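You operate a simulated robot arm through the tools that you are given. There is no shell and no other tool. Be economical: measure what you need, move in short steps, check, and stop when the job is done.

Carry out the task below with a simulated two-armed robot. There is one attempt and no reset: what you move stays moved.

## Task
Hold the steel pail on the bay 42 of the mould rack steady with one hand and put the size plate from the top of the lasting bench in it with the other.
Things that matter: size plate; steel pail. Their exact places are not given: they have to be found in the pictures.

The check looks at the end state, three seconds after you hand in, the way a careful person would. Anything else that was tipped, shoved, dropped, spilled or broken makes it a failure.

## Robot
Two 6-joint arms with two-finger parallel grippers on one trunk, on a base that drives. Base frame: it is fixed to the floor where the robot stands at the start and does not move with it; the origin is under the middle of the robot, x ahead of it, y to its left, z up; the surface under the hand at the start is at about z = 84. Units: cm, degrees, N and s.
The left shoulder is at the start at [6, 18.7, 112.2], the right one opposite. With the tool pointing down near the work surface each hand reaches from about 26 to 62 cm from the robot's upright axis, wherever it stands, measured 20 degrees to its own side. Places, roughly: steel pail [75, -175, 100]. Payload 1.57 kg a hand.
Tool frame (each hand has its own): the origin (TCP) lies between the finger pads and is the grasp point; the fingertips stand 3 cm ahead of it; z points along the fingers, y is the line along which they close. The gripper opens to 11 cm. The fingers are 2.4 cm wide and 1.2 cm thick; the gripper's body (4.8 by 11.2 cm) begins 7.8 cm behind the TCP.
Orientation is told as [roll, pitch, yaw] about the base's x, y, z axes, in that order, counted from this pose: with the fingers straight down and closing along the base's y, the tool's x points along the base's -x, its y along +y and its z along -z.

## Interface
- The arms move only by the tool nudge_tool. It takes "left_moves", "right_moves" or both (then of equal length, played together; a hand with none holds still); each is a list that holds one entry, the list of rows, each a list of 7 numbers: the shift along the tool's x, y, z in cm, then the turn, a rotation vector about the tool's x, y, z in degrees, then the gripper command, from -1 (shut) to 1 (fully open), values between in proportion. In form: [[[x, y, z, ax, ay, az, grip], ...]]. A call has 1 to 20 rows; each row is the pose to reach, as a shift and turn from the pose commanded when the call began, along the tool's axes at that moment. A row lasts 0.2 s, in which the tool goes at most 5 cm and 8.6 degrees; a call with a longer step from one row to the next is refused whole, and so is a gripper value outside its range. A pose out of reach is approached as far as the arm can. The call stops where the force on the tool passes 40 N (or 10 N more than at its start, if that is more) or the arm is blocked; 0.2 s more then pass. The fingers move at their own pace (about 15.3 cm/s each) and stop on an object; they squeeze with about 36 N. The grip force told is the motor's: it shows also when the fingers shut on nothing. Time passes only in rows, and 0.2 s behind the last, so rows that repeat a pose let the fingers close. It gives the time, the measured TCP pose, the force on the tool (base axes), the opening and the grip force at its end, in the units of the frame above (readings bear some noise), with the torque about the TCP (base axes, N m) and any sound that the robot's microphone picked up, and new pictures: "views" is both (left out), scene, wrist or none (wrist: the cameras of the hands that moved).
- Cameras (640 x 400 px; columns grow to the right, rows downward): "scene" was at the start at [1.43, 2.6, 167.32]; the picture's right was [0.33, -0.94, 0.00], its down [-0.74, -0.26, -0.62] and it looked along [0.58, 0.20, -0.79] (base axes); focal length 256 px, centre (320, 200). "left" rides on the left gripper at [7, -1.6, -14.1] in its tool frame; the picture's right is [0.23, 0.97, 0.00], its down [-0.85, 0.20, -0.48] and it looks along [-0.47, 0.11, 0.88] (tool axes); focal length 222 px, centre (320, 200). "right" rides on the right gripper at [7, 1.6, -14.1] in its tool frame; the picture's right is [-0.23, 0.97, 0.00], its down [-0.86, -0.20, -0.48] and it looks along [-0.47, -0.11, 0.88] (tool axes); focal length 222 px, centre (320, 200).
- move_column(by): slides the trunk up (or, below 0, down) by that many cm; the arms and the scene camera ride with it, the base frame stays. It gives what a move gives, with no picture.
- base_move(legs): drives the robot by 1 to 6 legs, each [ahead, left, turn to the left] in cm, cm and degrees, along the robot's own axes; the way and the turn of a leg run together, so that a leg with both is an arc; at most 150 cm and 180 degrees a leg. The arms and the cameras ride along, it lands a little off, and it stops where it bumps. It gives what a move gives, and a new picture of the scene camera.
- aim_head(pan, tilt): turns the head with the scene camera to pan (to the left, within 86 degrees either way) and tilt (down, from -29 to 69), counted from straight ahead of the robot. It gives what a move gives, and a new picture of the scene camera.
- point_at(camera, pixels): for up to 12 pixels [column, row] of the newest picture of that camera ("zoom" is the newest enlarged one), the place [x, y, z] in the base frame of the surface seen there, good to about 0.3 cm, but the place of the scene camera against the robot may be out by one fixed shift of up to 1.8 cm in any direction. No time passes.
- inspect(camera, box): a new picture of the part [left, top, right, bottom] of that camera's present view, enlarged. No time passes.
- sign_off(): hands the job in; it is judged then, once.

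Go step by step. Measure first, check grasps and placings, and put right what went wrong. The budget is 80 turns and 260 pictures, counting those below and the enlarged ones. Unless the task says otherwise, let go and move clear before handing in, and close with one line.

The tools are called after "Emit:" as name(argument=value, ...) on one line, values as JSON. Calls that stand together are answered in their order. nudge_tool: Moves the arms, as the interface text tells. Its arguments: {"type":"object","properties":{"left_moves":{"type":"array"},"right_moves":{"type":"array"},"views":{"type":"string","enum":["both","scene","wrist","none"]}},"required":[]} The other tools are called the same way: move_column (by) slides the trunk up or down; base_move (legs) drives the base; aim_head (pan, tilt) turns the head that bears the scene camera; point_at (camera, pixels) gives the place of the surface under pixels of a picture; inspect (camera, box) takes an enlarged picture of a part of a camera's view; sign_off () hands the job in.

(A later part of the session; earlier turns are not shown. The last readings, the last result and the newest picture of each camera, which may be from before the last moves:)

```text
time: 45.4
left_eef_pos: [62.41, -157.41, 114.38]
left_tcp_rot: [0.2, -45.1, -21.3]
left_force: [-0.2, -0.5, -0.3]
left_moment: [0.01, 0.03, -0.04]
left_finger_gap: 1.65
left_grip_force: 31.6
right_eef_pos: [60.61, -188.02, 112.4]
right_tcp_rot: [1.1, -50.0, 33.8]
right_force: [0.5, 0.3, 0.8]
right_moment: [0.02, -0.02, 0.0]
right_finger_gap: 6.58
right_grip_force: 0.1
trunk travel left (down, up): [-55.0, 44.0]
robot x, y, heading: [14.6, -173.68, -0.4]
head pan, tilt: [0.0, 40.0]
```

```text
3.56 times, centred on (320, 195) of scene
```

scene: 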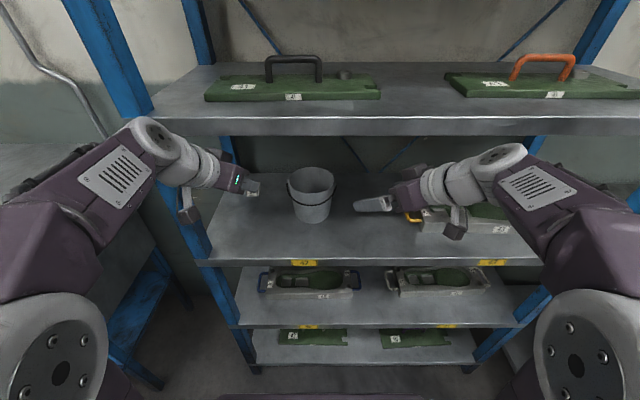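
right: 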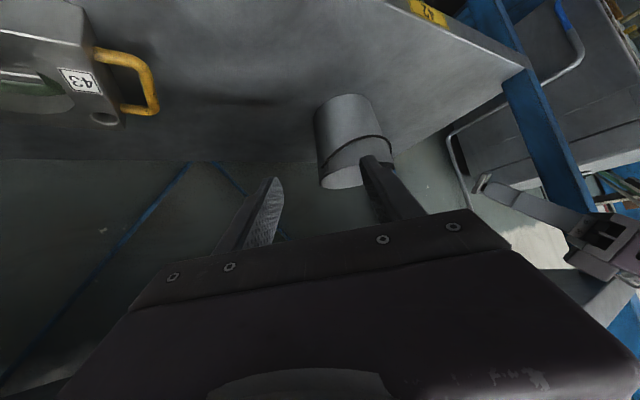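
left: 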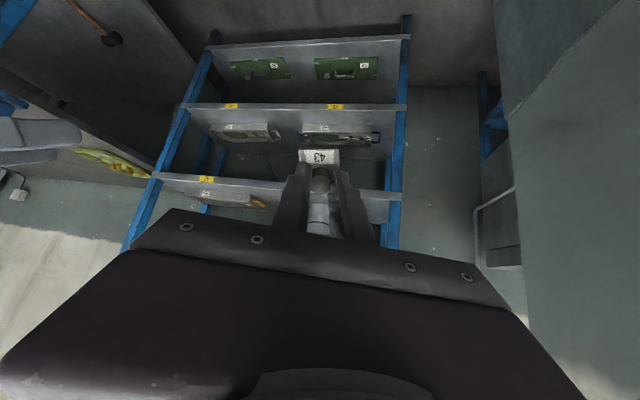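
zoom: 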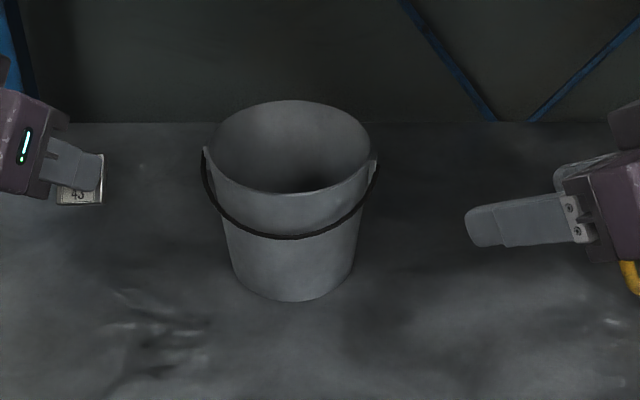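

The rim fits a circle centred at (76.6, −171.6), radius 6.2, z 105.5. I'll move the right hand to a pre-grasp 9 cm back along its line, above the back-right wall.

Emit:
nudge_tool(right_moves=[[[-2.1, -0.4, 3, 0, 0, 0, 0.2], [-4.2, -0.8, 6.1, 0, 0, 0, 0.2], [-6.3, -1.1, 9.1, 0, 0, 0, 0.2], [-8.4, -1.5, 12.2, 0, 0, 0, 0.2], [-8.4, -1.5, 12.2, 0, 0, 0, 0.2]]], views="both")

```text
time: 46.8
left_eef_pos: [59.73, -159.83, 115.58]
left_tcp_rot: [1.1, -46.2, -23.8]
left_force: [-0.6, -0.7, -0.5]
left_moment: [-0.01, -0.01, -0.03]
left_finger_gap: 1.67
left_grip_force: 31.7
right_eef_pos: [69.73, -183.79, 111.16]
right_tcp_rot: [1.3, -49.9, 32.0]
right_force: [-0.6, 0.2, -1.3]
right_moment: [-0.01, 0.05, 0.01]
right_finger_gap: 6.61
right_grip_force: 0.2
trunk travel left (down, up): [-55.0, 44.0]
robot x, y, heading: [14.34, -174.55, -1.9]
head pan, tilt: [0.0, 40.0]
stopped in row 5 (right hand): the arm was blocked; the commanded pose is now the measured one
```

scene: 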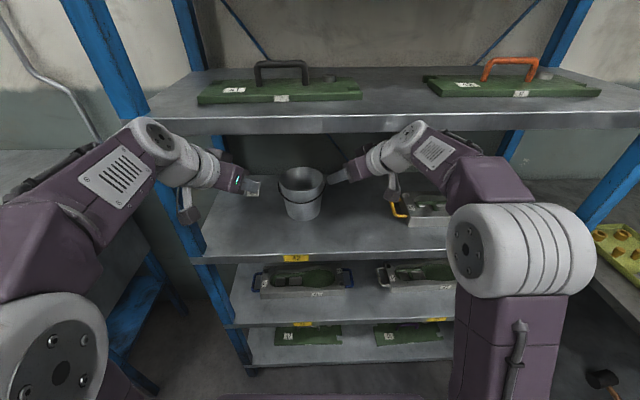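
right: 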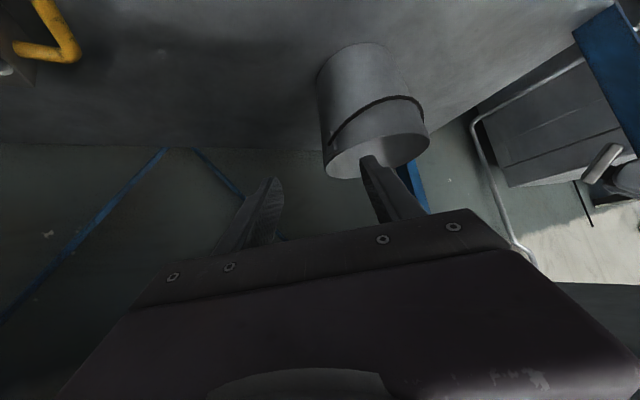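

The arm was blocked without force at the tool, and the base was pushed about 2° round, so I suspect the right wrist met the upper shelf's edge. I'll look closely.

Emit:
inspect(camera="scene", box=[310, 90, 530, 230])

Emit:
point_at(camera="zoom", pixels=[[290, 100], [330, 90], [370, 180], [430, 150], [250, 140], [200, 60], [150, 150], [480, 200], [310, 130]])

Emit:
point_at(camera="scene", pixels=[[250, 125], [550, 120], [295, 259], [300, 180], [230, 290]])

```text
2.86 times, centred on (420, 160) of scene
```

zoom: 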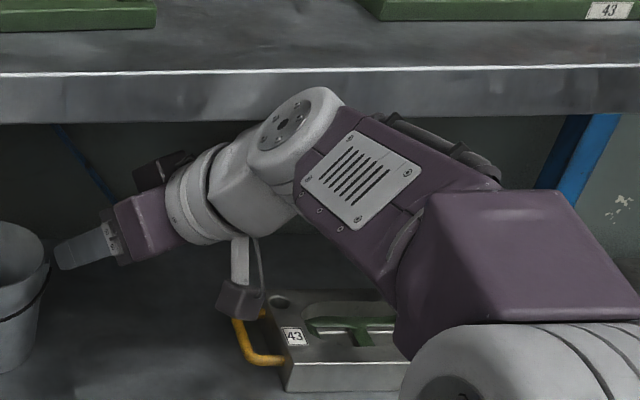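

```text
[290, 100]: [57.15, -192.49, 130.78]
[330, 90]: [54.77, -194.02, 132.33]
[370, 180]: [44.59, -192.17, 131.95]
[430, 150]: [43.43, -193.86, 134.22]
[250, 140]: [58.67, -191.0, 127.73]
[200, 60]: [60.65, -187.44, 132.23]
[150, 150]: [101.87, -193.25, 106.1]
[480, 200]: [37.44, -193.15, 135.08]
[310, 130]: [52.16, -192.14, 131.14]
```

```text
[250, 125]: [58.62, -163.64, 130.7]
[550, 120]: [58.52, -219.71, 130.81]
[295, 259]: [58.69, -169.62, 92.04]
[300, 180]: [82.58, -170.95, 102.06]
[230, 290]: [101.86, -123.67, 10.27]
```

The rack is unmoved. The right wrist housing (57, −192, 131) met the shelf edge at z about 130, so I need flatter tools and a lower trunk. I'll back the hand off, drive back and rearrange.

Emit:
nudge_tool(right_moves=[[[1, 0, -2, 0, 0, 0, 0.2], [2.5, 0, -5, 0, 0, 0, 0.2], [4, 0, -8, 0, 0, 0, 0.2]]], views="none")

Emit:
base_move(legs=[[-15, 0, 1.8]])

```text
time: 47.6
left_eef_pos: [62.16, -159.43, 114.47]
left_tcp_rot: [0.1, -45.3, -22.8]
left_force: [-0.7, 0.3, -0.9]
left_moment: [0.0, -0.05, -0.02]
left_finger_gap: 1.69
left_grip_force: 31.4
right_eef_pos: [65.32, -188.09, 112.53]
right_tcp_rot: [1.7, -49.1, 31.8]
right_force: [-0.9, 0.3, -0.5]
right_moment: [-0.05, -0.01, -0.03]
right_finger_gap: 6.61
right_grip_force: 0.1
trunk travel left (down, up): [-55.0, 44.0]
robot x, y, heading: [14.22, -174.37, -2.0]
head pan, tilt: [0.0, 40.0]
```

```text
time: 49.0
left_eef_pos: [46.84, -157.66, 114.39]
left_tcp_rot: [0.0, -44.9, -21.1]
left_force: [-0.1, 0.2, -1.2]
left_moment: [0.01, 0.01, 0.01]
left_finger_gap: 1.67
left_grip_force: 32.1
right_eef_pos: [50.71, -186.17, 112.1]
right_tcp_rot: [2.1, -48.9, 33.5]
right_force: [-0.3, 0.4, 0.9]
right_moment: [-0.03, -0.01, -0.01]
right_finger_gap: 6.6
right_grip_force: 0.0
trunk travel left (down, up): [-55.0, 44.0]
robot x, y, heading: [-0.61, -174.47, 0.0]
head pan, tilt: [0.0, 40.0]
```

scene: 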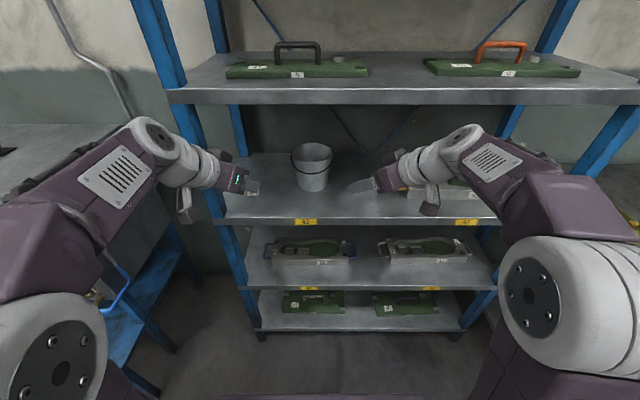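

Both hands are clear of the rack. I'll flatten the tools (right to pitch −60, yaw 42; left to pitch −70) while raising them 14 cm, then lower the trunk 14 cm.

Emit:
nudge_tool(left_moves=[[[-2.5, 0, -2.5, 0, -6.3, 0, -1], [-5, 0, -5, 0, -12.5, 0, -1], [-7.5, 0, -7.5, 0, -18.8, 0, -1], [-9.9, 0, -9.9, 0, -25, 0, -1]]], right_moves=[[[-2.6, 0, -2.3, -1.1, -2.8, -1.4, 0.2], [-5.3, 0, -4.6, -2.2, -5.5, -2.8, 0.2], [-7.9, 0, -6.9, -3.3, -8.3, -4.2, 0.2], [-10.5, 0, -9.2, -4.3, -11, -5.6, 0.2]]], views="none")

Emit:
move_column(by=-14)

Emit:
aim_head(pan=0, tilt=35)

```text
time: 50.0
left_eef_pos: [46.89, -157.92, 128.51]
left_tcp_rot: [0.2, -70.1, -21.1]
left_force: [-0.4, 0.0, -0.9]
left_moment: [0.0, 0.03, 0.02]
left_finger_gap: 1.65
left_grip_force: 31.9
right_eef_pos: [51.08, -186.62, 126.48]
right_tcp_rot: [-1.5, -60.0, 43.1]
right_force: [0.0, -0.4, 0.6]
right_moment: [0.02, -0.02, 0.01]
right_finger_gap: 6.58
right_grip_force: 0.0
trunk travel left (down, up): [-55.0, 44.0]
robot x, y, heading: [-1.22, -174.39, 0.0]
head pan, tilt: [0.0, 40.0]
```

```text
time: 51.7
left_eef_pos: [46.9, -157.94, 114.42]
left_tcp_rot: [0.1, -70.0, -21.0]
left_force: [-0.4, 0.0, -1.2]
left_moment: [-0.01, 0.03, 0.0]
left_finger_gap: 1.65
left_grip_force: 31.9
right_eef_pos: [51.15, -186.54, 112.45]
right_tcp_rot: [-1.4, -60.0, 43.1]
right_force: [0.0, 0.3, 0.5]
right_moment: [0.0, -0.01, 0.02]
right_finger_gap: 6.6
right_grip_force: 0.0
trunk travel left (down, up): [-41.0, 58.0]
robot x, y, heading: [-0.78, -174.24, 0.0]
head pan, tilt: [0.0, 40.0]
```

```text
time: 52.3
left_eef_pos: [46.93, -158.0, 114.5]
left_tcp_rot: [0.1, -70.0, -21.1]
left_force: [-0.5, -0.2, 0.0]
left_moment: [-0.03, 0.01, 0.01]
left_finger_gap: 1.63
left_grip_force: 31.7
right_eef_pos: [51.14, -186.53, 112.47]
right_tcp_rot: [-1.5, -60.0, 43.1]
right_force: [-0.9, 0.4, -0.1]
right_moment: [-0.01, 0.0, -0.02]
right_finger_gap: 6.63
right_grip_force: 0.1
trunk travel left (down, up): [-41.0, 58.0]
robot x, y, heading: [-0.93, -174.24, -0.0]
head pan, tilt: [0.0, 35.0]
```

scene: 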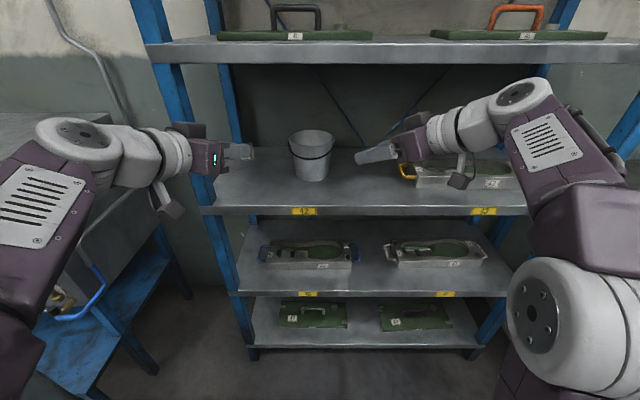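

I'll measure the right and left wrist housings against the shelf underside before moving in.

Emit:
point_at(camera="scene", pixels=[[500, 92], [520, 82], [545, 110], [580, 165], [600, 240], [75, 120], [110, 130], [150, 130], [500, 68], [470, 105], [400, 62]])

```text
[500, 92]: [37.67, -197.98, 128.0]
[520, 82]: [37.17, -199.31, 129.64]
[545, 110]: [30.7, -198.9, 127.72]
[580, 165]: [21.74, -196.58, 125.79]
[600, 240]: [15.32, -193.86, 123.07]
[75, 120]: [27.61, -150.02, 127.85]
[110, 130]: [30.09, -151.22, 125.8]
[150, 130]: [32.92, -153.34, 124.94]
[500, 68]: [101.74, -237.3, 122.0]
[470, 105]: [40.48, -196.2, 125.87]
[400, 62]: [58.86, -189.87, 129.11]
```

The right wrist's top sits 17 cm above its TCP, so it passes under the shelf if the TCP stays at or below z 110. I'll lower the right hand 2.5 cm, drive in and look again.

Emit:
nudge_tool(right_moves=[[[2.2, 0, 1.25, 0, 0, 0, 0.2]]], views="none")

Emit:
base_move(legs=[[15.5, 0, 0]])

Emit:
nudge_tool(right_moves=[[[0, 0, 0, 0, 0, 0, 0.2]]], views="wrist")

Emit:
point_at(camera="scene", pixels=[[500, 92], [520, 82], [400, 62]])

```text
time: 52.7
left_eef_pos: [46.99, -157.97, 114.57]
left_tcp_rot: [0.1, -70.1, -21.1]
left_force: [-0.2, 0.1, -0.9]
left_moment: [-0.02, 0.02, -0.04]
left_finger_gap: 1.65
left_grip_force: 31.6
right_eef_pos: [51.12, -186.71, 110.01]
right_tcp_rot: [-1.4, -60.1, 43.0]
right_force: [0.1, 0.5, -0.1]
right_moment: [0.02, -0.01, 0.02]
right_finger_gap: 6.63
right_grip_force: 0.0
trunk travel left (down, up): [-41.0, 58.0]
robot x, y, heading: [-0.78, -174.26, -0.1]
head pan, tilt: [0.0, 35.0]
```

```text
time: 54.1
left_eef_pos: [61.81, -158.07, 114.43]
left_tcp_rot: [-0.1, -70.1, -21.3]
left_force: [0.5, 0.9, -1.1]
left_moment: [0.02, 0.0, 0.01]
left_finger_gap: 1.61
left_grip_force: 32.1
right_eef_pos: [65.85, -186.92, 109.86]
right_tcp_rot: [-1.4, -60.0, 42.8]
right_force: [0.7, 0.5, -1.0]
right_moment: [0.01, 0.01, 0.01]
right_finger_gap: 6.6
right_grip_force: 0.1
trunk travel left (down, up): [-41.0, 58.0]
robot x, y, heading: [13.97, -174.29, -0.0]
head pan, tilt: [0.0, 35.0]
```

scene: 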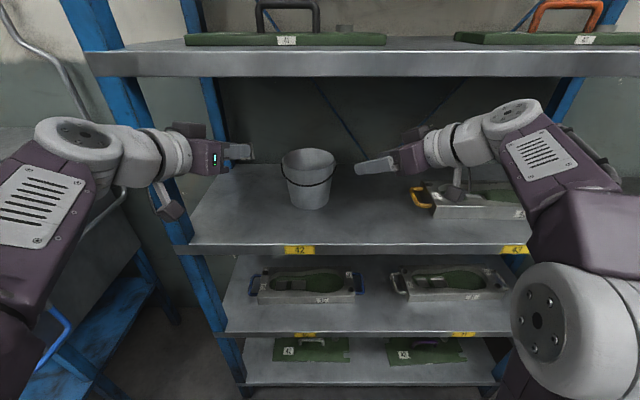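

```text
time: 54.5
left_eef_pos: [61.6, -158.22, 114.57]
left_tcp_rot: [0.1, -70.0, -21.3]
left_force: [0.4, 0.2, -0.5]
left_moment: [0.02, 0.04, 0.02]
left_finger_gap: 1.65
left_grip_force: 31.9
right_eef_pos: [65.72, -186.89, 109.99]
right_tcp_rot: [-1.5, -60.0, 42.9]
right_force: [0.1, 0.1, -0.1]
right_moment: [0.01, 0.0, -0.01]
right_finger_gap: 6.64
right_grip_force: 0.0
trunk travel left (down, up): [-41.0, 58.0]
robot x, y, heading: [13.82, -174.48, -0.4]
head pan, tilt: [0.0, 35.0]
```

right: 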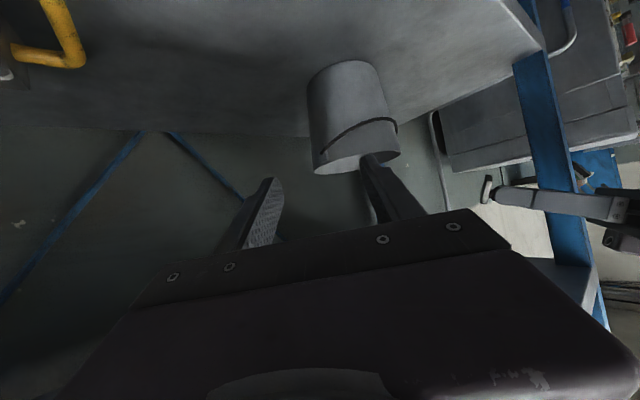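

```text
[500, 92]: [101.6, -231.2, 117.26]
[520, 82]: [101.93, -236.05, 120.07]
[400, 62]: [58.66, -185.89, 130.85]
```

Everything is clear so far. I'll check the shelf's lower edge, the wrist top and the pail once more.

Emit:
point_at(camera="scene", pixels=[[440, 75], [440, 72], [515, 102], [500, 110], [530, 105], [555, 130]])

Emit:
point_at(camera="right", pixels=[[315, 172], [322, 174], [335, 173], [350, 171], [398, 152], [388, 158], [310, 110], [312, 145]])

```text
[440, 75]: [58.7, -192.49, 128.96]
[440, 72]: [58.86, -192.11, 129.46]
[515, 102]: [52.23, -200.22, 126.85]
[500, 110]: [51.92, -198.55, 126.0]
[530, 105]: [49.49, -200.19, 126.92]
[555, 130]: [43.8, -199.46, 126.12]
```

```text
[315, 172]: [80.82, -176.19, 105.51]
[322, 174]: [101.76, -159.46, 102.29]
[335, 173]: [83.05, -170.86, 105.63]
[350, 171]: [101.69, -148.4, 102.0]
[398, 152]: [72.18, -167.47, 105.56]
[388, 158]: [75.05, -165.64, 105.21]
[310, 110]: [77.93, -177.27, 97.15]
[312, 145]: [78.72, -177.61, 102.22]
```

The rim point at (80.8, −176.2, 105.5) confirms the target, and the wrist has about 2 cm under the shelf. I move to the pre-grasp.

Emit:
nudge_tool(right_moves=[[[-1, -0.6, 2, 0, 0, 0, 0.2], [-2, -1.2, 4.1, 0, 0, 0, 0.2], [-3.1, -1.8, 6.1, 0, 0, 0, 0.2], [-4.2, -2.4, 8.2, 0, 0, 0, 0.2], [-4.2, -2.4, 8.2, 0, 0, 0, 0.2]]], views="both")

```text
time: 55.7
left_eef_pos: [61.64, -158.1, 114.44]
left_tcp_rot: [0.3, -70.0, -21.4]
left_force: [-0.4, -0.6, -1.3]
left_moment: [0.01, 0.02, 0.0]
left_finger_gap: 1.65
left_grip_force: 31.9
right_eef_pos: [74.36, -182.59, 109.35]
right_tcp_rot: [-1.4, -60.0, 43.0]
right_force: [-0.5, -0.5, 0.0]
right_moment: [0.01, -0.01, 0.03]
right_finger_gap: 6.59
right_grip_force: 0.1
trunk travel left (down, up): [-41.0, 58.0]
robot x, y, heading: [14.31, -174.5, -0.1]
head pan, tilt: [0.0, 35.0]
```

scene: 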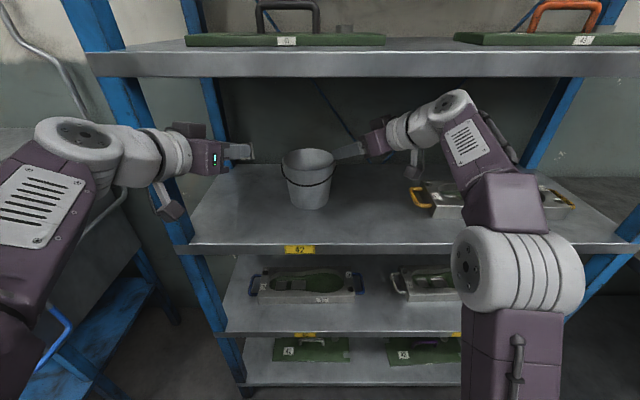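
right: 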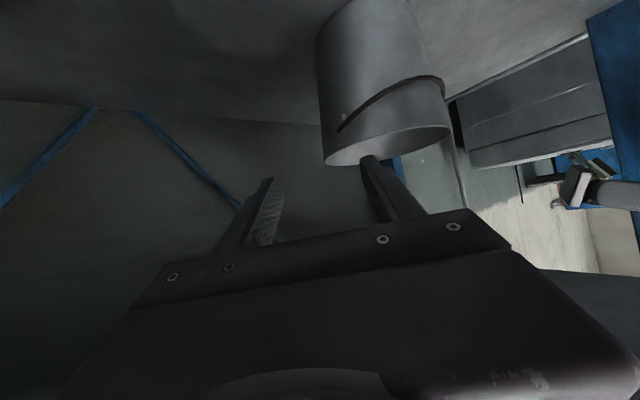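

The pre-grasp is good: the fingertips at (268,180) and (365,160) straddle the rim's near-left edge. I'll go 6 cm along the tool and check.

Emit:
nudge_tool(right_moves=[[[-0.1, 0.1, 2, 0, 0, 0, 0.2], [-0.2, 0.2, 4, 0, 0, 0, 0.2], [-0.4, 0.3, 6, 0, 0, 0, 0.2], [-0.4, 0.3, 6, 0, 0, 0, 0.2]]], views="both")

Emit:
inspect(camera="scene", box=[260, 110, 420, 210])

Emit:
inspect(camera="right", box=[220, 80, 460, 230])

```text
time: 56.7
left_eef_pos: [61.62, -158.12, 114.53]
left_tcp_rot: [0.3, -69.9, -21.4]
left_force: [-0.3, -0.2, -0.9]
left_moment: [0.02, 0.04, -0.03]
left_finger_gap: 1.67
left_grip_force: 31.7
right_eef_pos: [77.99, -178.91, 106.83]
right_tcp_rot: [-1.5, -60.0, 42.9]
right_force: [0.0, -0.8, 0.1]
right_moment: [0.0, -0.01, 0.01]
right_finger_gap: 6.58
right_grip_force: 0.1
trunk travel left (down, up): [-41.0, 58.0]
robot x, y, heading: [13.9, -174.03, -0.1]
head pan, tilt: [0.0, 35.0]
```

scene: 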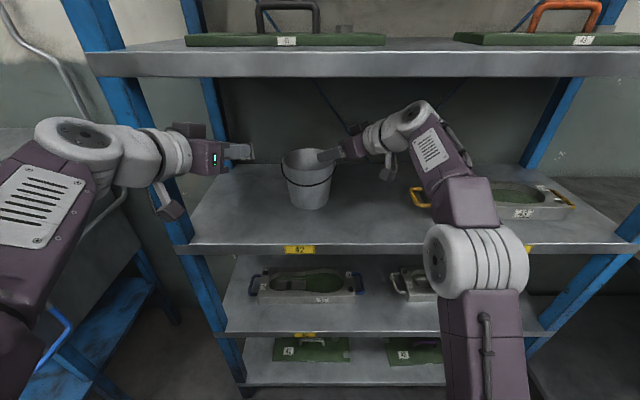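
right: 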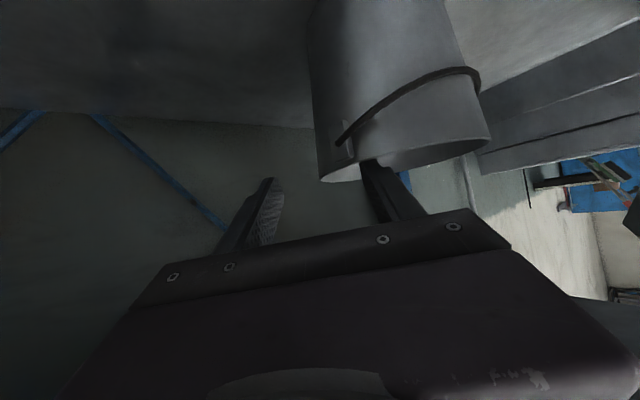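

```text
4.00 times, centred on (340, 160) of scene
```

zoom: 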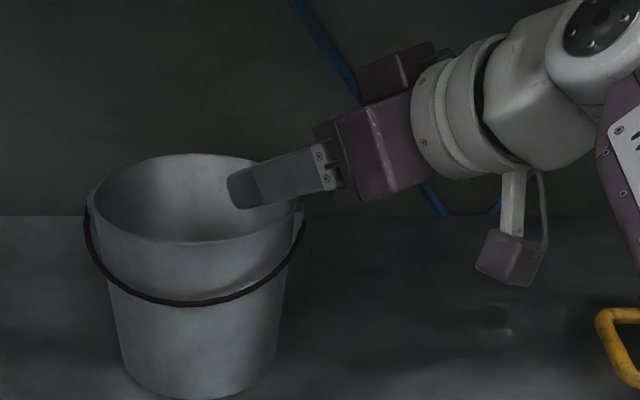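

```text
2.67 times, centred on (340, 155) of right
```

zoom: 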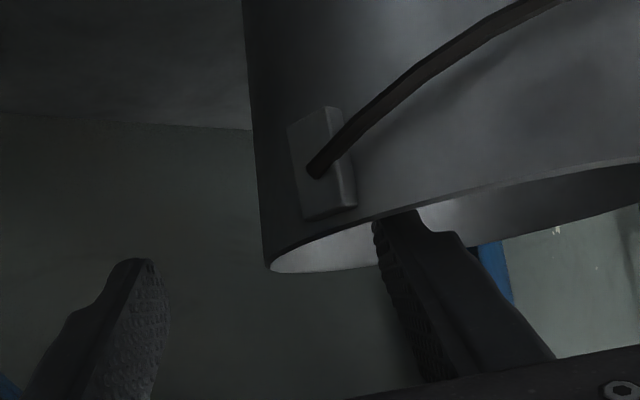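

The inner finger is inside the rim, the outer one outside, and the ear is clear. I'll go the last 3 cm and close gently in steps.

Emit:
nudge_tool(right_moves=[[[0, 0.1, 1.5, 0, 0, 0, 0.2], [0, 0.1, 3, 0, 0, 0, 0.2], [0, 0.1, 3, 0, 0, 0, -0.3], [0, 0.1, 3, 0, 0, 0, -0.6]]], views="wrist")

Emit:
inspect(camera="right", box=[220, 80, 460, 230])

```text
time: 57.7
left_eef_pos: [61.61, -158.08, 114.52]
left_tcp_rot: [0.1, -70.0, -21.4]
left_force: [0.2, -0.2, -0.8]
left_moment: [0.03, 0.07, 0.02]
left_finger_gap: 1.68
left_grip_force: 31.3
right_eef_pos: [79.99, -177.0, 105.35]
right_tcp_rot: [-1.5, -60.1, 43.0]
right_force: [0.0, 0.9, 1.0]
right_moment: [0.03, 0.02, -0.02]
right_finger_gap: 2.28
right_grip_force: 0.0
trunk travel left (down, up): [-41.0, 58.0]
robot x, y, heading: [14.01, -174.55, -0.0]
head pan, tilt: [0.0, 35.0]
```

right: 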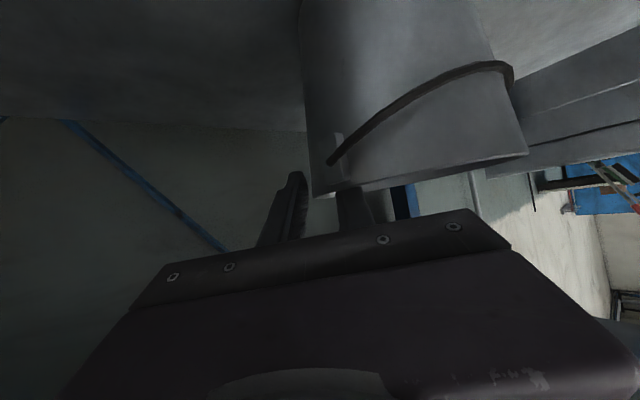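

```text
2.67 times, centred on (340, 155) of right
```

zoom: 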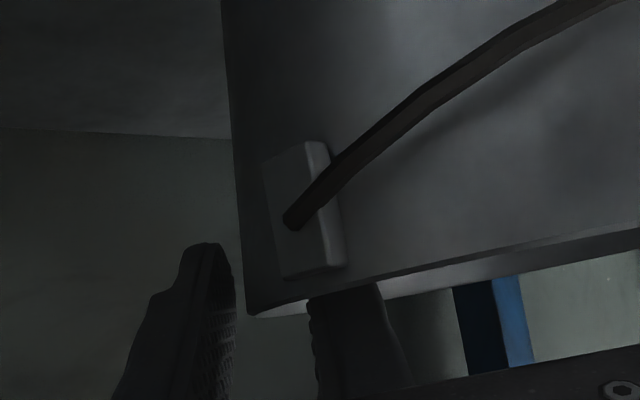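

The wall is nearer the outer finger than the inner one, about 0.5 cm off centre. I'll shift outward 0.4 cm and close.

Emit:
nudge_tool(right_moves=[[[0, -0.4, 0, 0, 0, 0, -0.6], [0, -0.4, 0, 0, 0, 0, -0.75], [0, -0.4, 0, 0, 0, 0, -0.8]]], views="none")

Emit:
inspect(camera="right", box=[220, 80, 460, 230])

```text
time: 58.5
left_eef_pos: [61.62, -158.12, 114.42]
left_tcp_rot: [0.1, -70.1, -21.3]
left_force: [0.2, 0.3, -1.4]
left_moment: [-0.01, 0.0, 0.03]
left_finger_gap: 1.64
left_grip_force: 31.6
right_eef_pos: [80.05, -177.31, 105.41]
right_tcp_rot: [-1.6, -60.0, 42.9]
right_force: [-0.8, 1.3, 1.9]
right_moment: [0.0, 0.08, -0.03]
right_finger_gap: 1.31
right_grip_force: 29.6
trunk travel left (down, up): [-41.0, 58.0]
robot x, y, heading: [14.11, -174.21, -0.2]
head pan, tilt: [0.0, 35.0]
```

```text
2.67 times, centred on (340, 155) of right
```

zoom: 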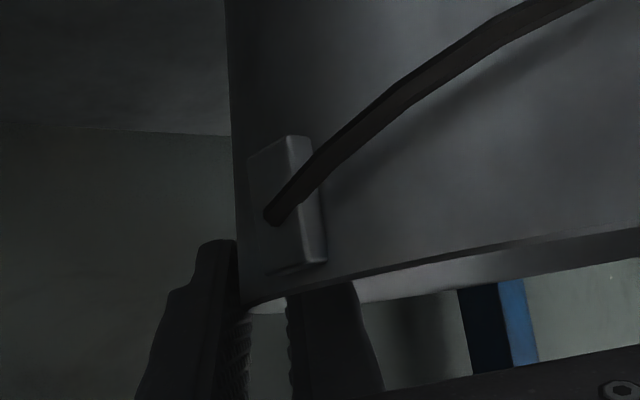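

The fingers clamp the wall at a 1.31 cm gap with about 30 N. I'll command full closing to hold it, and look at the pail.

Emit:
nudge_tool(right_moves=[[[0, -0.4, 0, 0, 0, 0, -0.9], [0, -0.4, 0, 0, 0, 0, -0.9]]], views="scene")

Emit:
inspect(camera="scene", box=[170, 90, 430, 250])

Emit:
point_at(camera="zoom", pixels=[[275, 155], [340, 195], [340, 145], [400, 160], [340, 170], [340, 285], [185, 155], [200, 150], [200, 175], [470, 100], [580, 50], [100, 110]])

```text
time: 59.1
left_eef_pos: [61.58, -158.18, 114.43]
left_tcp_rot: [0.1, -69.9, -21.3]
left_force: [-0.1, -0.1, -0.5]
left_moment: [0.01, 0.01, 0.0]
left_finger_gap: 1.65
left_grip_force: 32.0
right_eef_pos: [80.46, -177.7, 105.37]
right_tcp_rot: [-1.5, -60.0, 43.0]
right_force: [-0.7, 1.8, 1.7]
right_moment: [0.04, 0.08, 0.0]
right_finger_gap: 1.27
right_grip_force: 30.3
trunk travel left (down, up): [-41.0, 58.0]
robot x, y, heading: [13.79, -174.19, -0.3]
head pan, tilt: [0.0, 35.0]
```

scene: 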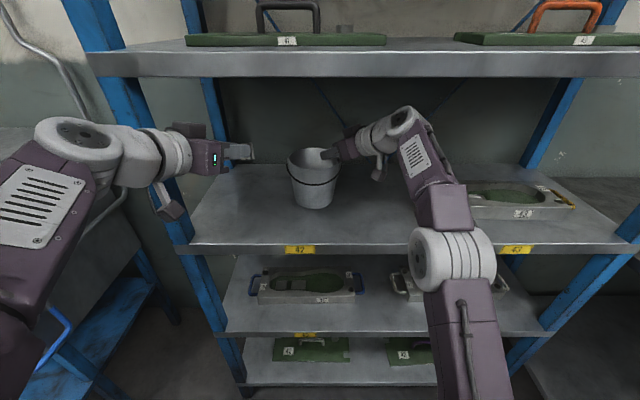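

```text
2.46 times, centred on (300, 170) of scene
```

zoom: 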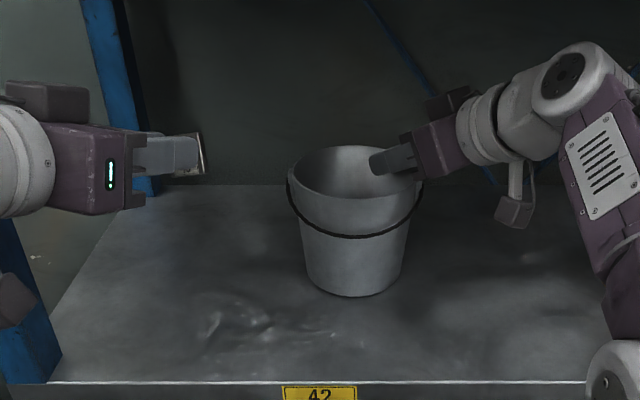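

```text
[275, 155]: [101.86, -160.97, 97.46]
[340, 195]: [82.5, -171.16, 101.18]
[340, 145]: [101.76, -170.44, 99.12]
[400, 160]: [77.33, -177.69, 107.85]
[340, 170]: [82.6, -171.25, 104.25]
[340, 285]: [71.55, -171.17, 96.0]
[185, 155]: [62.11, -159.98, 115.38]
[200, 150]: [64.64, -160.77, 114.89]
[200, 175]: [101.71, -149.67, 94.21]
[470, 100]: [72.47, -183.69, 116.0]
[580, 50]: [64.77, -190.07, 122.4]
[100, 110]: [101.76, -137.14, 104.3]
```

The pail is upright and held, at about (77, −172) after a slight slide. I'll bring the left hand with the plate over the pail at TCP z about 110.6, clear above the rim.

Emit:
nudge_tool(left_moves=[[[-0.3, -1.25, 3.05, 0, 0, 0, -1], [-0.6, -2.5, 6.1, 0, 0, 0, -1], [-0.9, -3.75, 9.2, 0, 0, 0, -1], [-1.2, -5, 12.2, 0, 0, 0, -1], [-1.5, -6.2, 15.3, 0, 0, 0, -1], [-1.5, -6.2, 15.3, 0, 0, 0, -1]]], views="both")

Emit:
inspect(camera="scene", box=[210, 90, 430, 230])

Emit:
inspect(camera="left", box=[220, 80, 460, 230])

```text
time: 60.5
left_eef_pos: [73.14, -169.44, 110.99]
left_tcp_rot: [0.2, -70.1, -21.5]
left_force: [-0.2, -0.3, -0.9]
left_moment: [0.02, -0.04, -0.02]
left_finger_gap: 1.65
left_grip_force: 32.0
right_eef_pos: [80.42, -177.8, 105.42]
right_tcp_rot: [-1.7, -60.0, 43.0]
right_force: [1.2, 0.7, 4.0]
right_moment: [-0.06, 0.23, -0.02]
right_finger_gap: 1.26
right_grip_force: 29.8
trunk travel left (down, up): [-41.0, 58.0]
robot x, y, heading: [13.93, -174.35, -0.1]
head pan, tilt: [0.0, 35.0]
```

scene: 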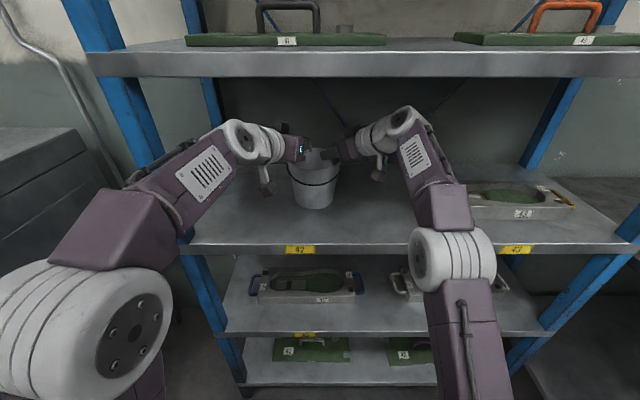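
left: 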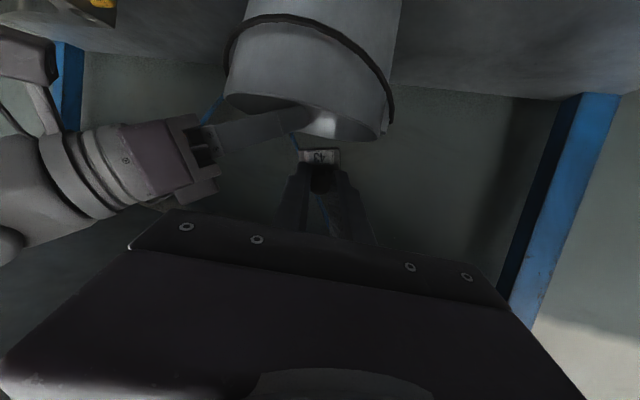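

```text
2.86 times, centred on (320, 160) of scene
```

zoom: 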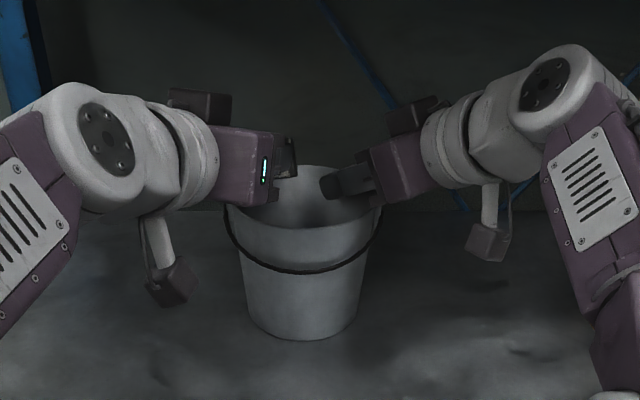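

```text
2.67 times, centred on (340, 155) of left
```

zoom: 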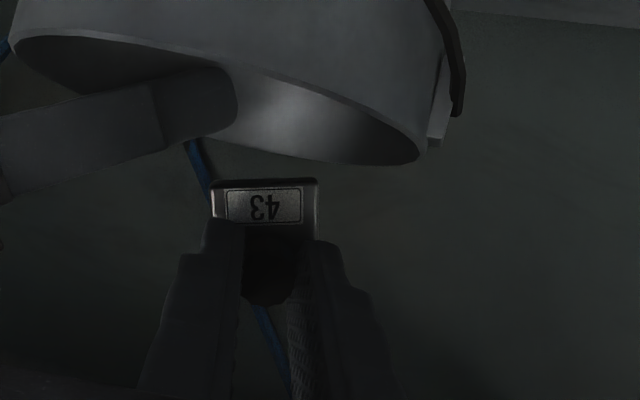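

The plate ("43" at (265,205) in the enlarged left picture) is above the pail's rim. I'll measure plate and rim from this view.

Emit:
point_at(camera="zoom", pixels=[[265, 205], [215, 190], [315, 185], [410, 160], [280, 145], [230, 75], [100, 45], [20, 40], [320, 105], [230, 110]])

```text
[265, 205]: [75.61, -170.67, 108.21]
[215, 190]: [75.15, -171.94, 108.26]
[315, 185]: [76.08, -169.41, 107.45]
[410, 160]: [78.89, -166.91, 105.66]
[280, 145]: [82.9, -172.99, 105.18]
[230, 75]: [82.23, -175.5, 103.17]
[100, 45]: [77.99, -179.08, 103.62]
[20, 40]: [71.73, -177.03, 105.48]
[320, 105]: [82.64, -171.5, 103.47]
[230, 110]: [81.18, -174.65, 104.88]
```

The plate's centre is inside the rim circle, about 2 cm from its centre. I'll lower 4.3 cm and shift 1 cm forward, then check before releasing.

Emit:
nudge_tool(left_moves=[[[1.2, -0.1, 0.85, 0, 0, 0, -1], [2.4, -0.1, 1.7, 0, 0, 0, -1], [3.65, -0.2, 2.55, 0, 0, 0, -1], [3.65, -0.2, 2.55, 0, 0, 0, -1]]], views="none")

Emit:
inspect(camera="scene", box=[260, 120, 370, 190])

Emit:
inspect(camera="left", box=[220, 80, 460, 230])

```text
time: 61.5
left_eef_pos: [74.24, -169.75, 106.57]
left_tcp_rot: [0.2, -70.1, -21.2]
left_force: [-2.8, 1.6, 2.7]
left_moment: [0.1, 0.07, 0.03]
left_finger_gap: 1.65
left_grip_force: 32.1
right_eef_pos: [80.36, -177.7, 105.35]
right_tcp_rot: [-1.6, -60.1, 42.9]
right_force: [2.4, 2.4, 2.7]
right_moment: [-0.17, 0.18, -0.19]
right_finger_gap: 1.25
right_grip_force: 29.8
trunk travel left (down, up): [-41.0, 58.0]
robot x, y, heading: [13.74, -174.47, -0.0]
head pan, tilt: [0.0, 35.0]
```

```text
5.71 times, centred on (315, 155) of scene
```

zoom: 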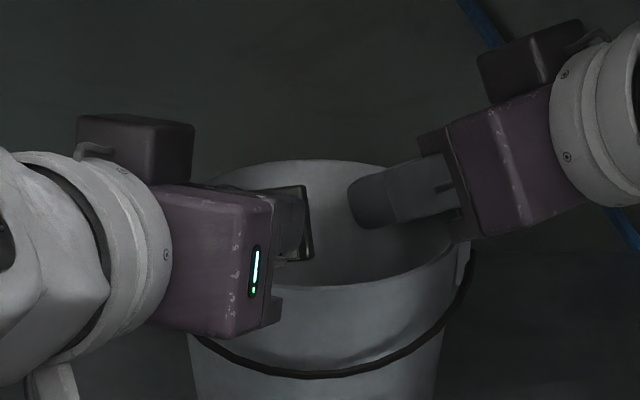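

```text
2.67 times, centred on (340, 155) of left
```

zoom: 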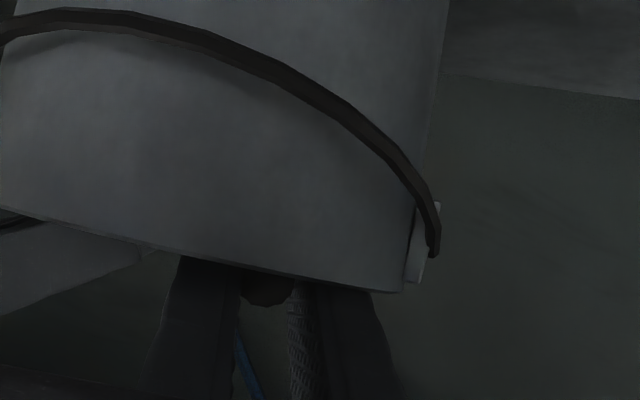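

The plate is behind and below the front rim, inside the pail, with the fingers lightly touching the rim (about 4 N). I'll raise 0.4 cm and open part way to let it drop.

Emit:
nudge_tool(left_moves=[[[-0.4, 0, -0.1, 0, 0, 0, -1], [-0.4, 0, -0.1, 0, 0, 0, -0.5], [-0.4, 0, -0.1, 0, 0, 0, -0.3], [-0.4, 0, -0.1, 0, 0, 0, -0.3], [-0.4, 0, -0.1, 0, 0, 0, -0.3]]], views="both")

Emit:
inspect(camera="scene", box=[260, 120, 370, 190])

Emit:
inspect(camera="left", box=[220, 80, 460, 230])

```text
time: 62.7
left_eef_pos: [74.31, -169.73, 106.89]
left_tcp_rot: [0.1, -70.1, -21.2]
left_force: [0.7, -1.2, 1.1]
left_moment: [-0.01, -0.06, -0.08]
left_finger_gap: 3.73
left_grip_force: 0.1
right_eef_pos: [80.5, -177.75, 105.53]
right_tcp_rot: [-1.6, -60.0, 43.0]
right_force: [0.2, 4.4, 6.4]
right_moment: [-0.07, 0.27, -0.06]
right_finger_gap: 1.26
right_grip_force: 29.6
trunk travel left (down, up): [-41.0, 58.0]
robot x, y, heading: [13.86, -174.33, -0.3]
head pan, tilt: [0.0, 35.0]
```

scene: 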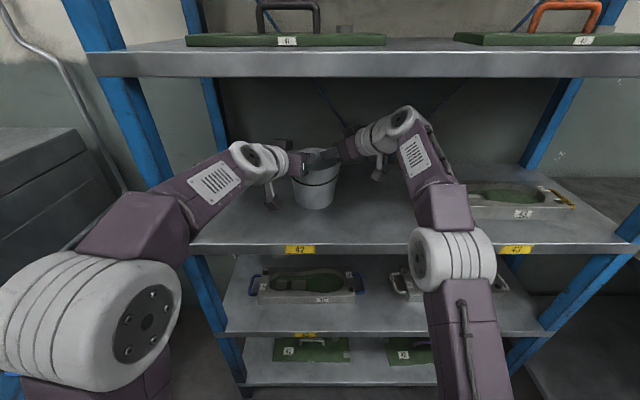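
left: 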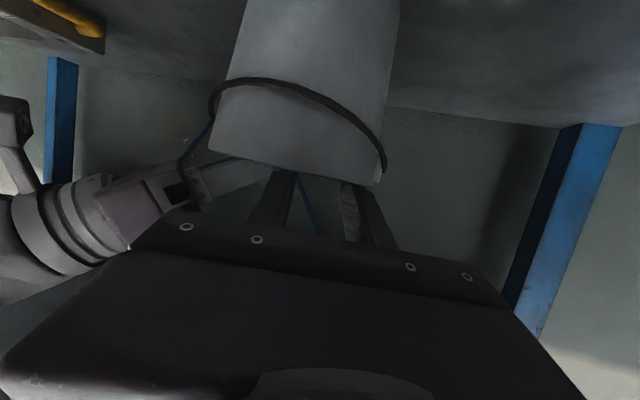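

```text
5.71 times, centred on (315, 155) of scene
```

zoom: 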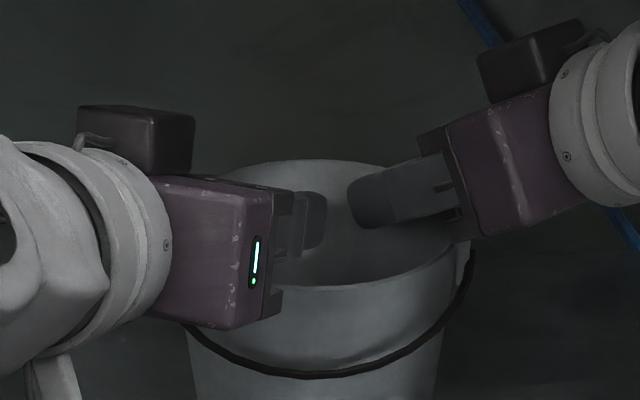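

```text
2.67 times, centred on (340, 155) of left
```

zoom: 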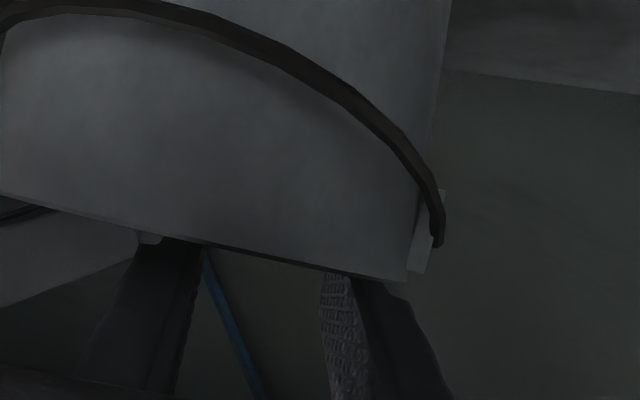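

The plate has dropped from the fingers (gap 3.73, plate no longer between them). I'll narrow the fingers, lift 4 cm and withdraw the left hand along its way in.

Emit:
nudge_tool(left_moves=[[[-1, 0, -0.4, 0, 0, 0, -0.6], [-2.4, 0, -0.9, 0, 0, 0, -0.8], [-3.8, 0, -1.4, 0, 0, 0, -0.8], [-3.4, 1.5, -5, 0, 0, 0, -0.8], [-3, 3, -9, 0, 0, 0, -0.8], [-2.7, 4.5, -13, 0, 0, 0, -0.8], [-2.3, 6.2, -16.7, 0, 0, 0, -0.8]]], views="both")

Emit:
inspect(camera="scene", box=[260, 130, 370, 220])

```text
time: 64.3
left_eef_pos: [62.66, -158.56, 114.79]
left_tcp_rot: [0.1, -70.1, -21.4]
left_force: [1.1, 0.3, 0.4]
left_moment: [0.02, 0.02, -0.03]
left_finger_gap: 1.09
left_grip_force: 0.1
right_eef_pos: [80.34, -177.68, 105.44]
right_tcp_rot: [-1.5, -60.0, 43.1]
right_force: [0.1, -0.6, 8.1]
right_moment: [-0.1, 0.42, -0.01]
right_finger_gap: 1.28
right_grip_force: 29.7
trunk travel left (down, up): [-41.0, 58.0]
robot x, y, heading: [14.31, -174.45, -0.2]
head pan, tilt: [0.0, 35.0]
```

scene: 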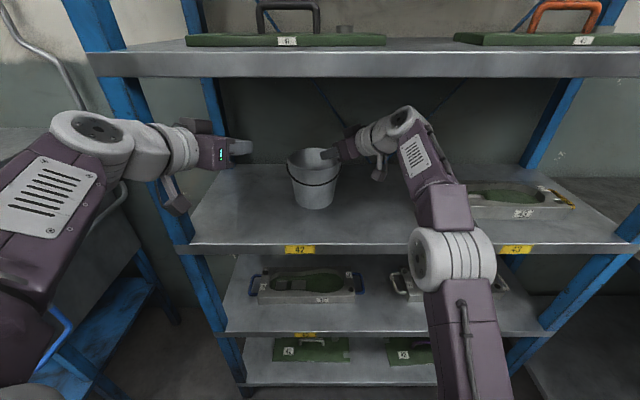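
left: 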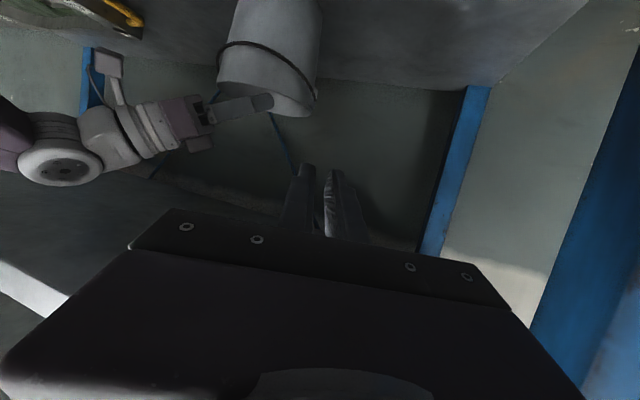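

```text
4.44 times, centred on (315, 175) of scene
```

zoom: 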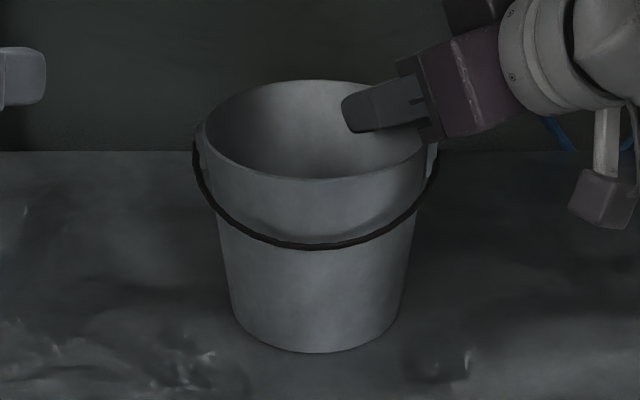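

The pail stands upright, but the right hand feels about 8 N upward, so it may be bearing a little of the pail's weight. I'll ease down 0.2 cm, open slowly, and withdraw the right hand along its line.

Emit:
nudge_tool(right_moves=[[[0.17, 0, 0.1, 0, 0, 0, -0.9], [0.17, 0, 0.1, 0, 0, 0, -0.7], [0.17, 0, 0.1, 0, 0, 0, -0.5], [0.17, 0, 0.1, 0, 0, 0, -0.2], [0.17, 0, 0.1, 0, 0, 0, 0.1], [0.17, 0, 0.1, 0, 0, 0, 0.1]]], views="scene")

Emit:
inspect(camera="right", box=[220, 80, 460, 230])

```text
time: 65.7
left_eef_pos: [62.83, -158.73, 114.68]
left_tcp_rot: [0.1, -70.1, -21.2]
left_force: [0.0, -0.4, -0.6]
left_moment: [0.0, 0.0, -0.02]
left_finger_gap: 1.13
left_grip_force: 0.0
right_eef_pos: [80.46, -177.73, 105.33]
right_tcp_rot: [-1.6, -60.0, 43.0]
right_force: [0.2, 0.7, 0.5]
right_moment: [-0.04, 0.01, -0.03]
right_finger_gap: 6.05
right_grip_force: 0.1
trunk travel left (down, up): [-41.0, 58.0]
robot x, y, heading: [13.67, -174.58, -0.3]
head pan, tilt: [0.0, 35.0]
```

scene: 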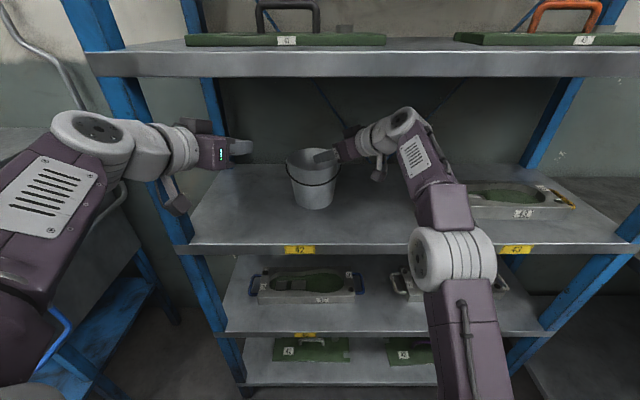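

```text
2.67 times, centred on (340, 155) of right
```

zoom: 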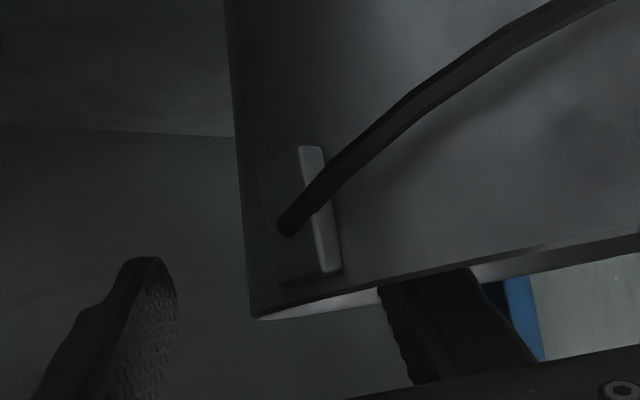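

Both fingers are free of the wall and the force is zero. I'll retreat along the tool axis and then out to the front right.

Emit:
nudge_tool(right_moves=[[[0, 0, -2, 0, 0, 0, 0.1], [0, 0, -4, 0, 0, 0, 0.1], [0, 0, -6, 0, 0, 0, 0.1], [0.1, 0, -8, 0, 0, 0, 0.1], [0.5, 0, -9, 0, 0, 0, 0.1], [2, 0.8, -12, 0, 0, 0, 0.1], [3.2, 1.6, -15, 0, 0, 0, 0.1], [4.5, 2.4, -17.5, 0, 0, 0, 0.1]]], views="both")

Emit:
base_move(legs=[[-16, 0, 0]])

```text
time: 67.5
left_eef_pos: [62.77, -158.69, 114.86]
left_tcp_rot: [0.2, -70.1, -21.4]
left_force: [0.2, 0.2, 0.5]
left_moment: [-0.02, 0.04, 0.04]
left_finger_gap: 1.1
left_grip_force: 0.1
right_eef_pos: [65.5, -187.5, 109.81]
right_tcp_rot: [-1.6, -60.1, 42.8]
right_force: [-0.1, 0.1, 0.3]
right_moment: [-0.01, 0.01, 0.03]
right_finger_gap: 6.05
right_grip_force: 0.1
trunk travel left (down, up): [-41.0, 58.0]
robot x, y, heading: [13.93, -174.32, -0.1]
head pan, tilt: [0.0, 35.0]
```

scene: 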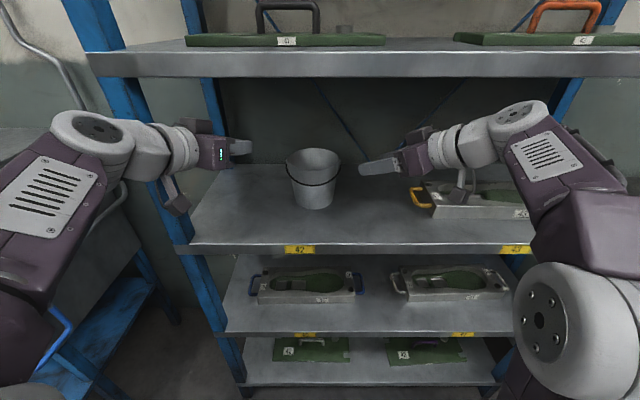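
right: 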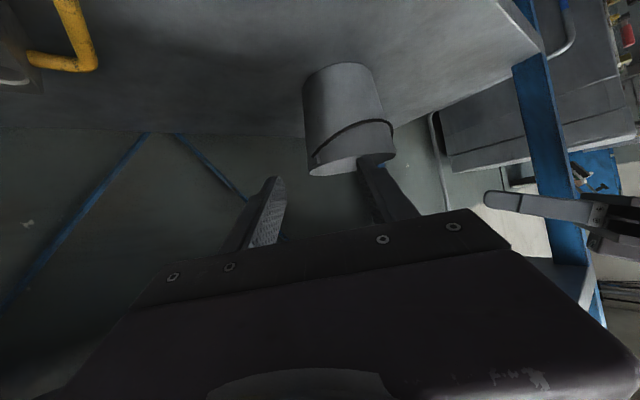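

```text
time: 68.9
left_eef_pos: [46.86, -158.54, 114.77]
left_tcp_rot: [0.2, -70.1, -21.4]
left_force: [-0.3, 0.6, 0.0]
left_moment: [-0.01, -0.01, 0.0]
left_finger_gap: 1.11
left_grip_force: 0.0
right_eef_pos: [49.76, -187.52, 109.92]
right_tcp_rot: [-1.6, -60.0, 43.0]
right_force: [0.0, -0.4, -0.3]
right_moment: [0.0, -0.02, -0.03]
right_finger_gap: 6.04
right_grip_force: 0.0
trunk travel left (down, up): [-41.0, 58.0]
robot x, y, heading: [-1.9, -174.44, -0.3]
head pan, tilt: [0.0, 35.0]
```

scene: 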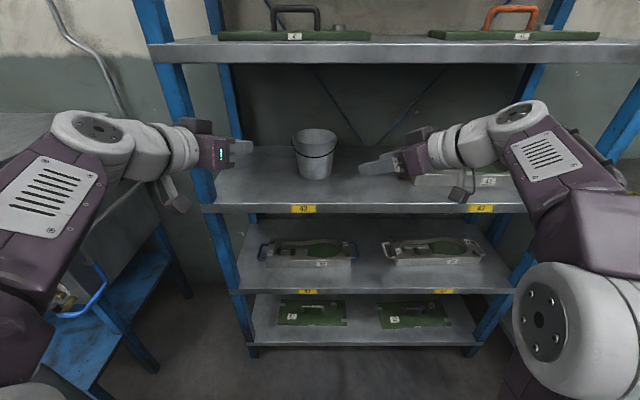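

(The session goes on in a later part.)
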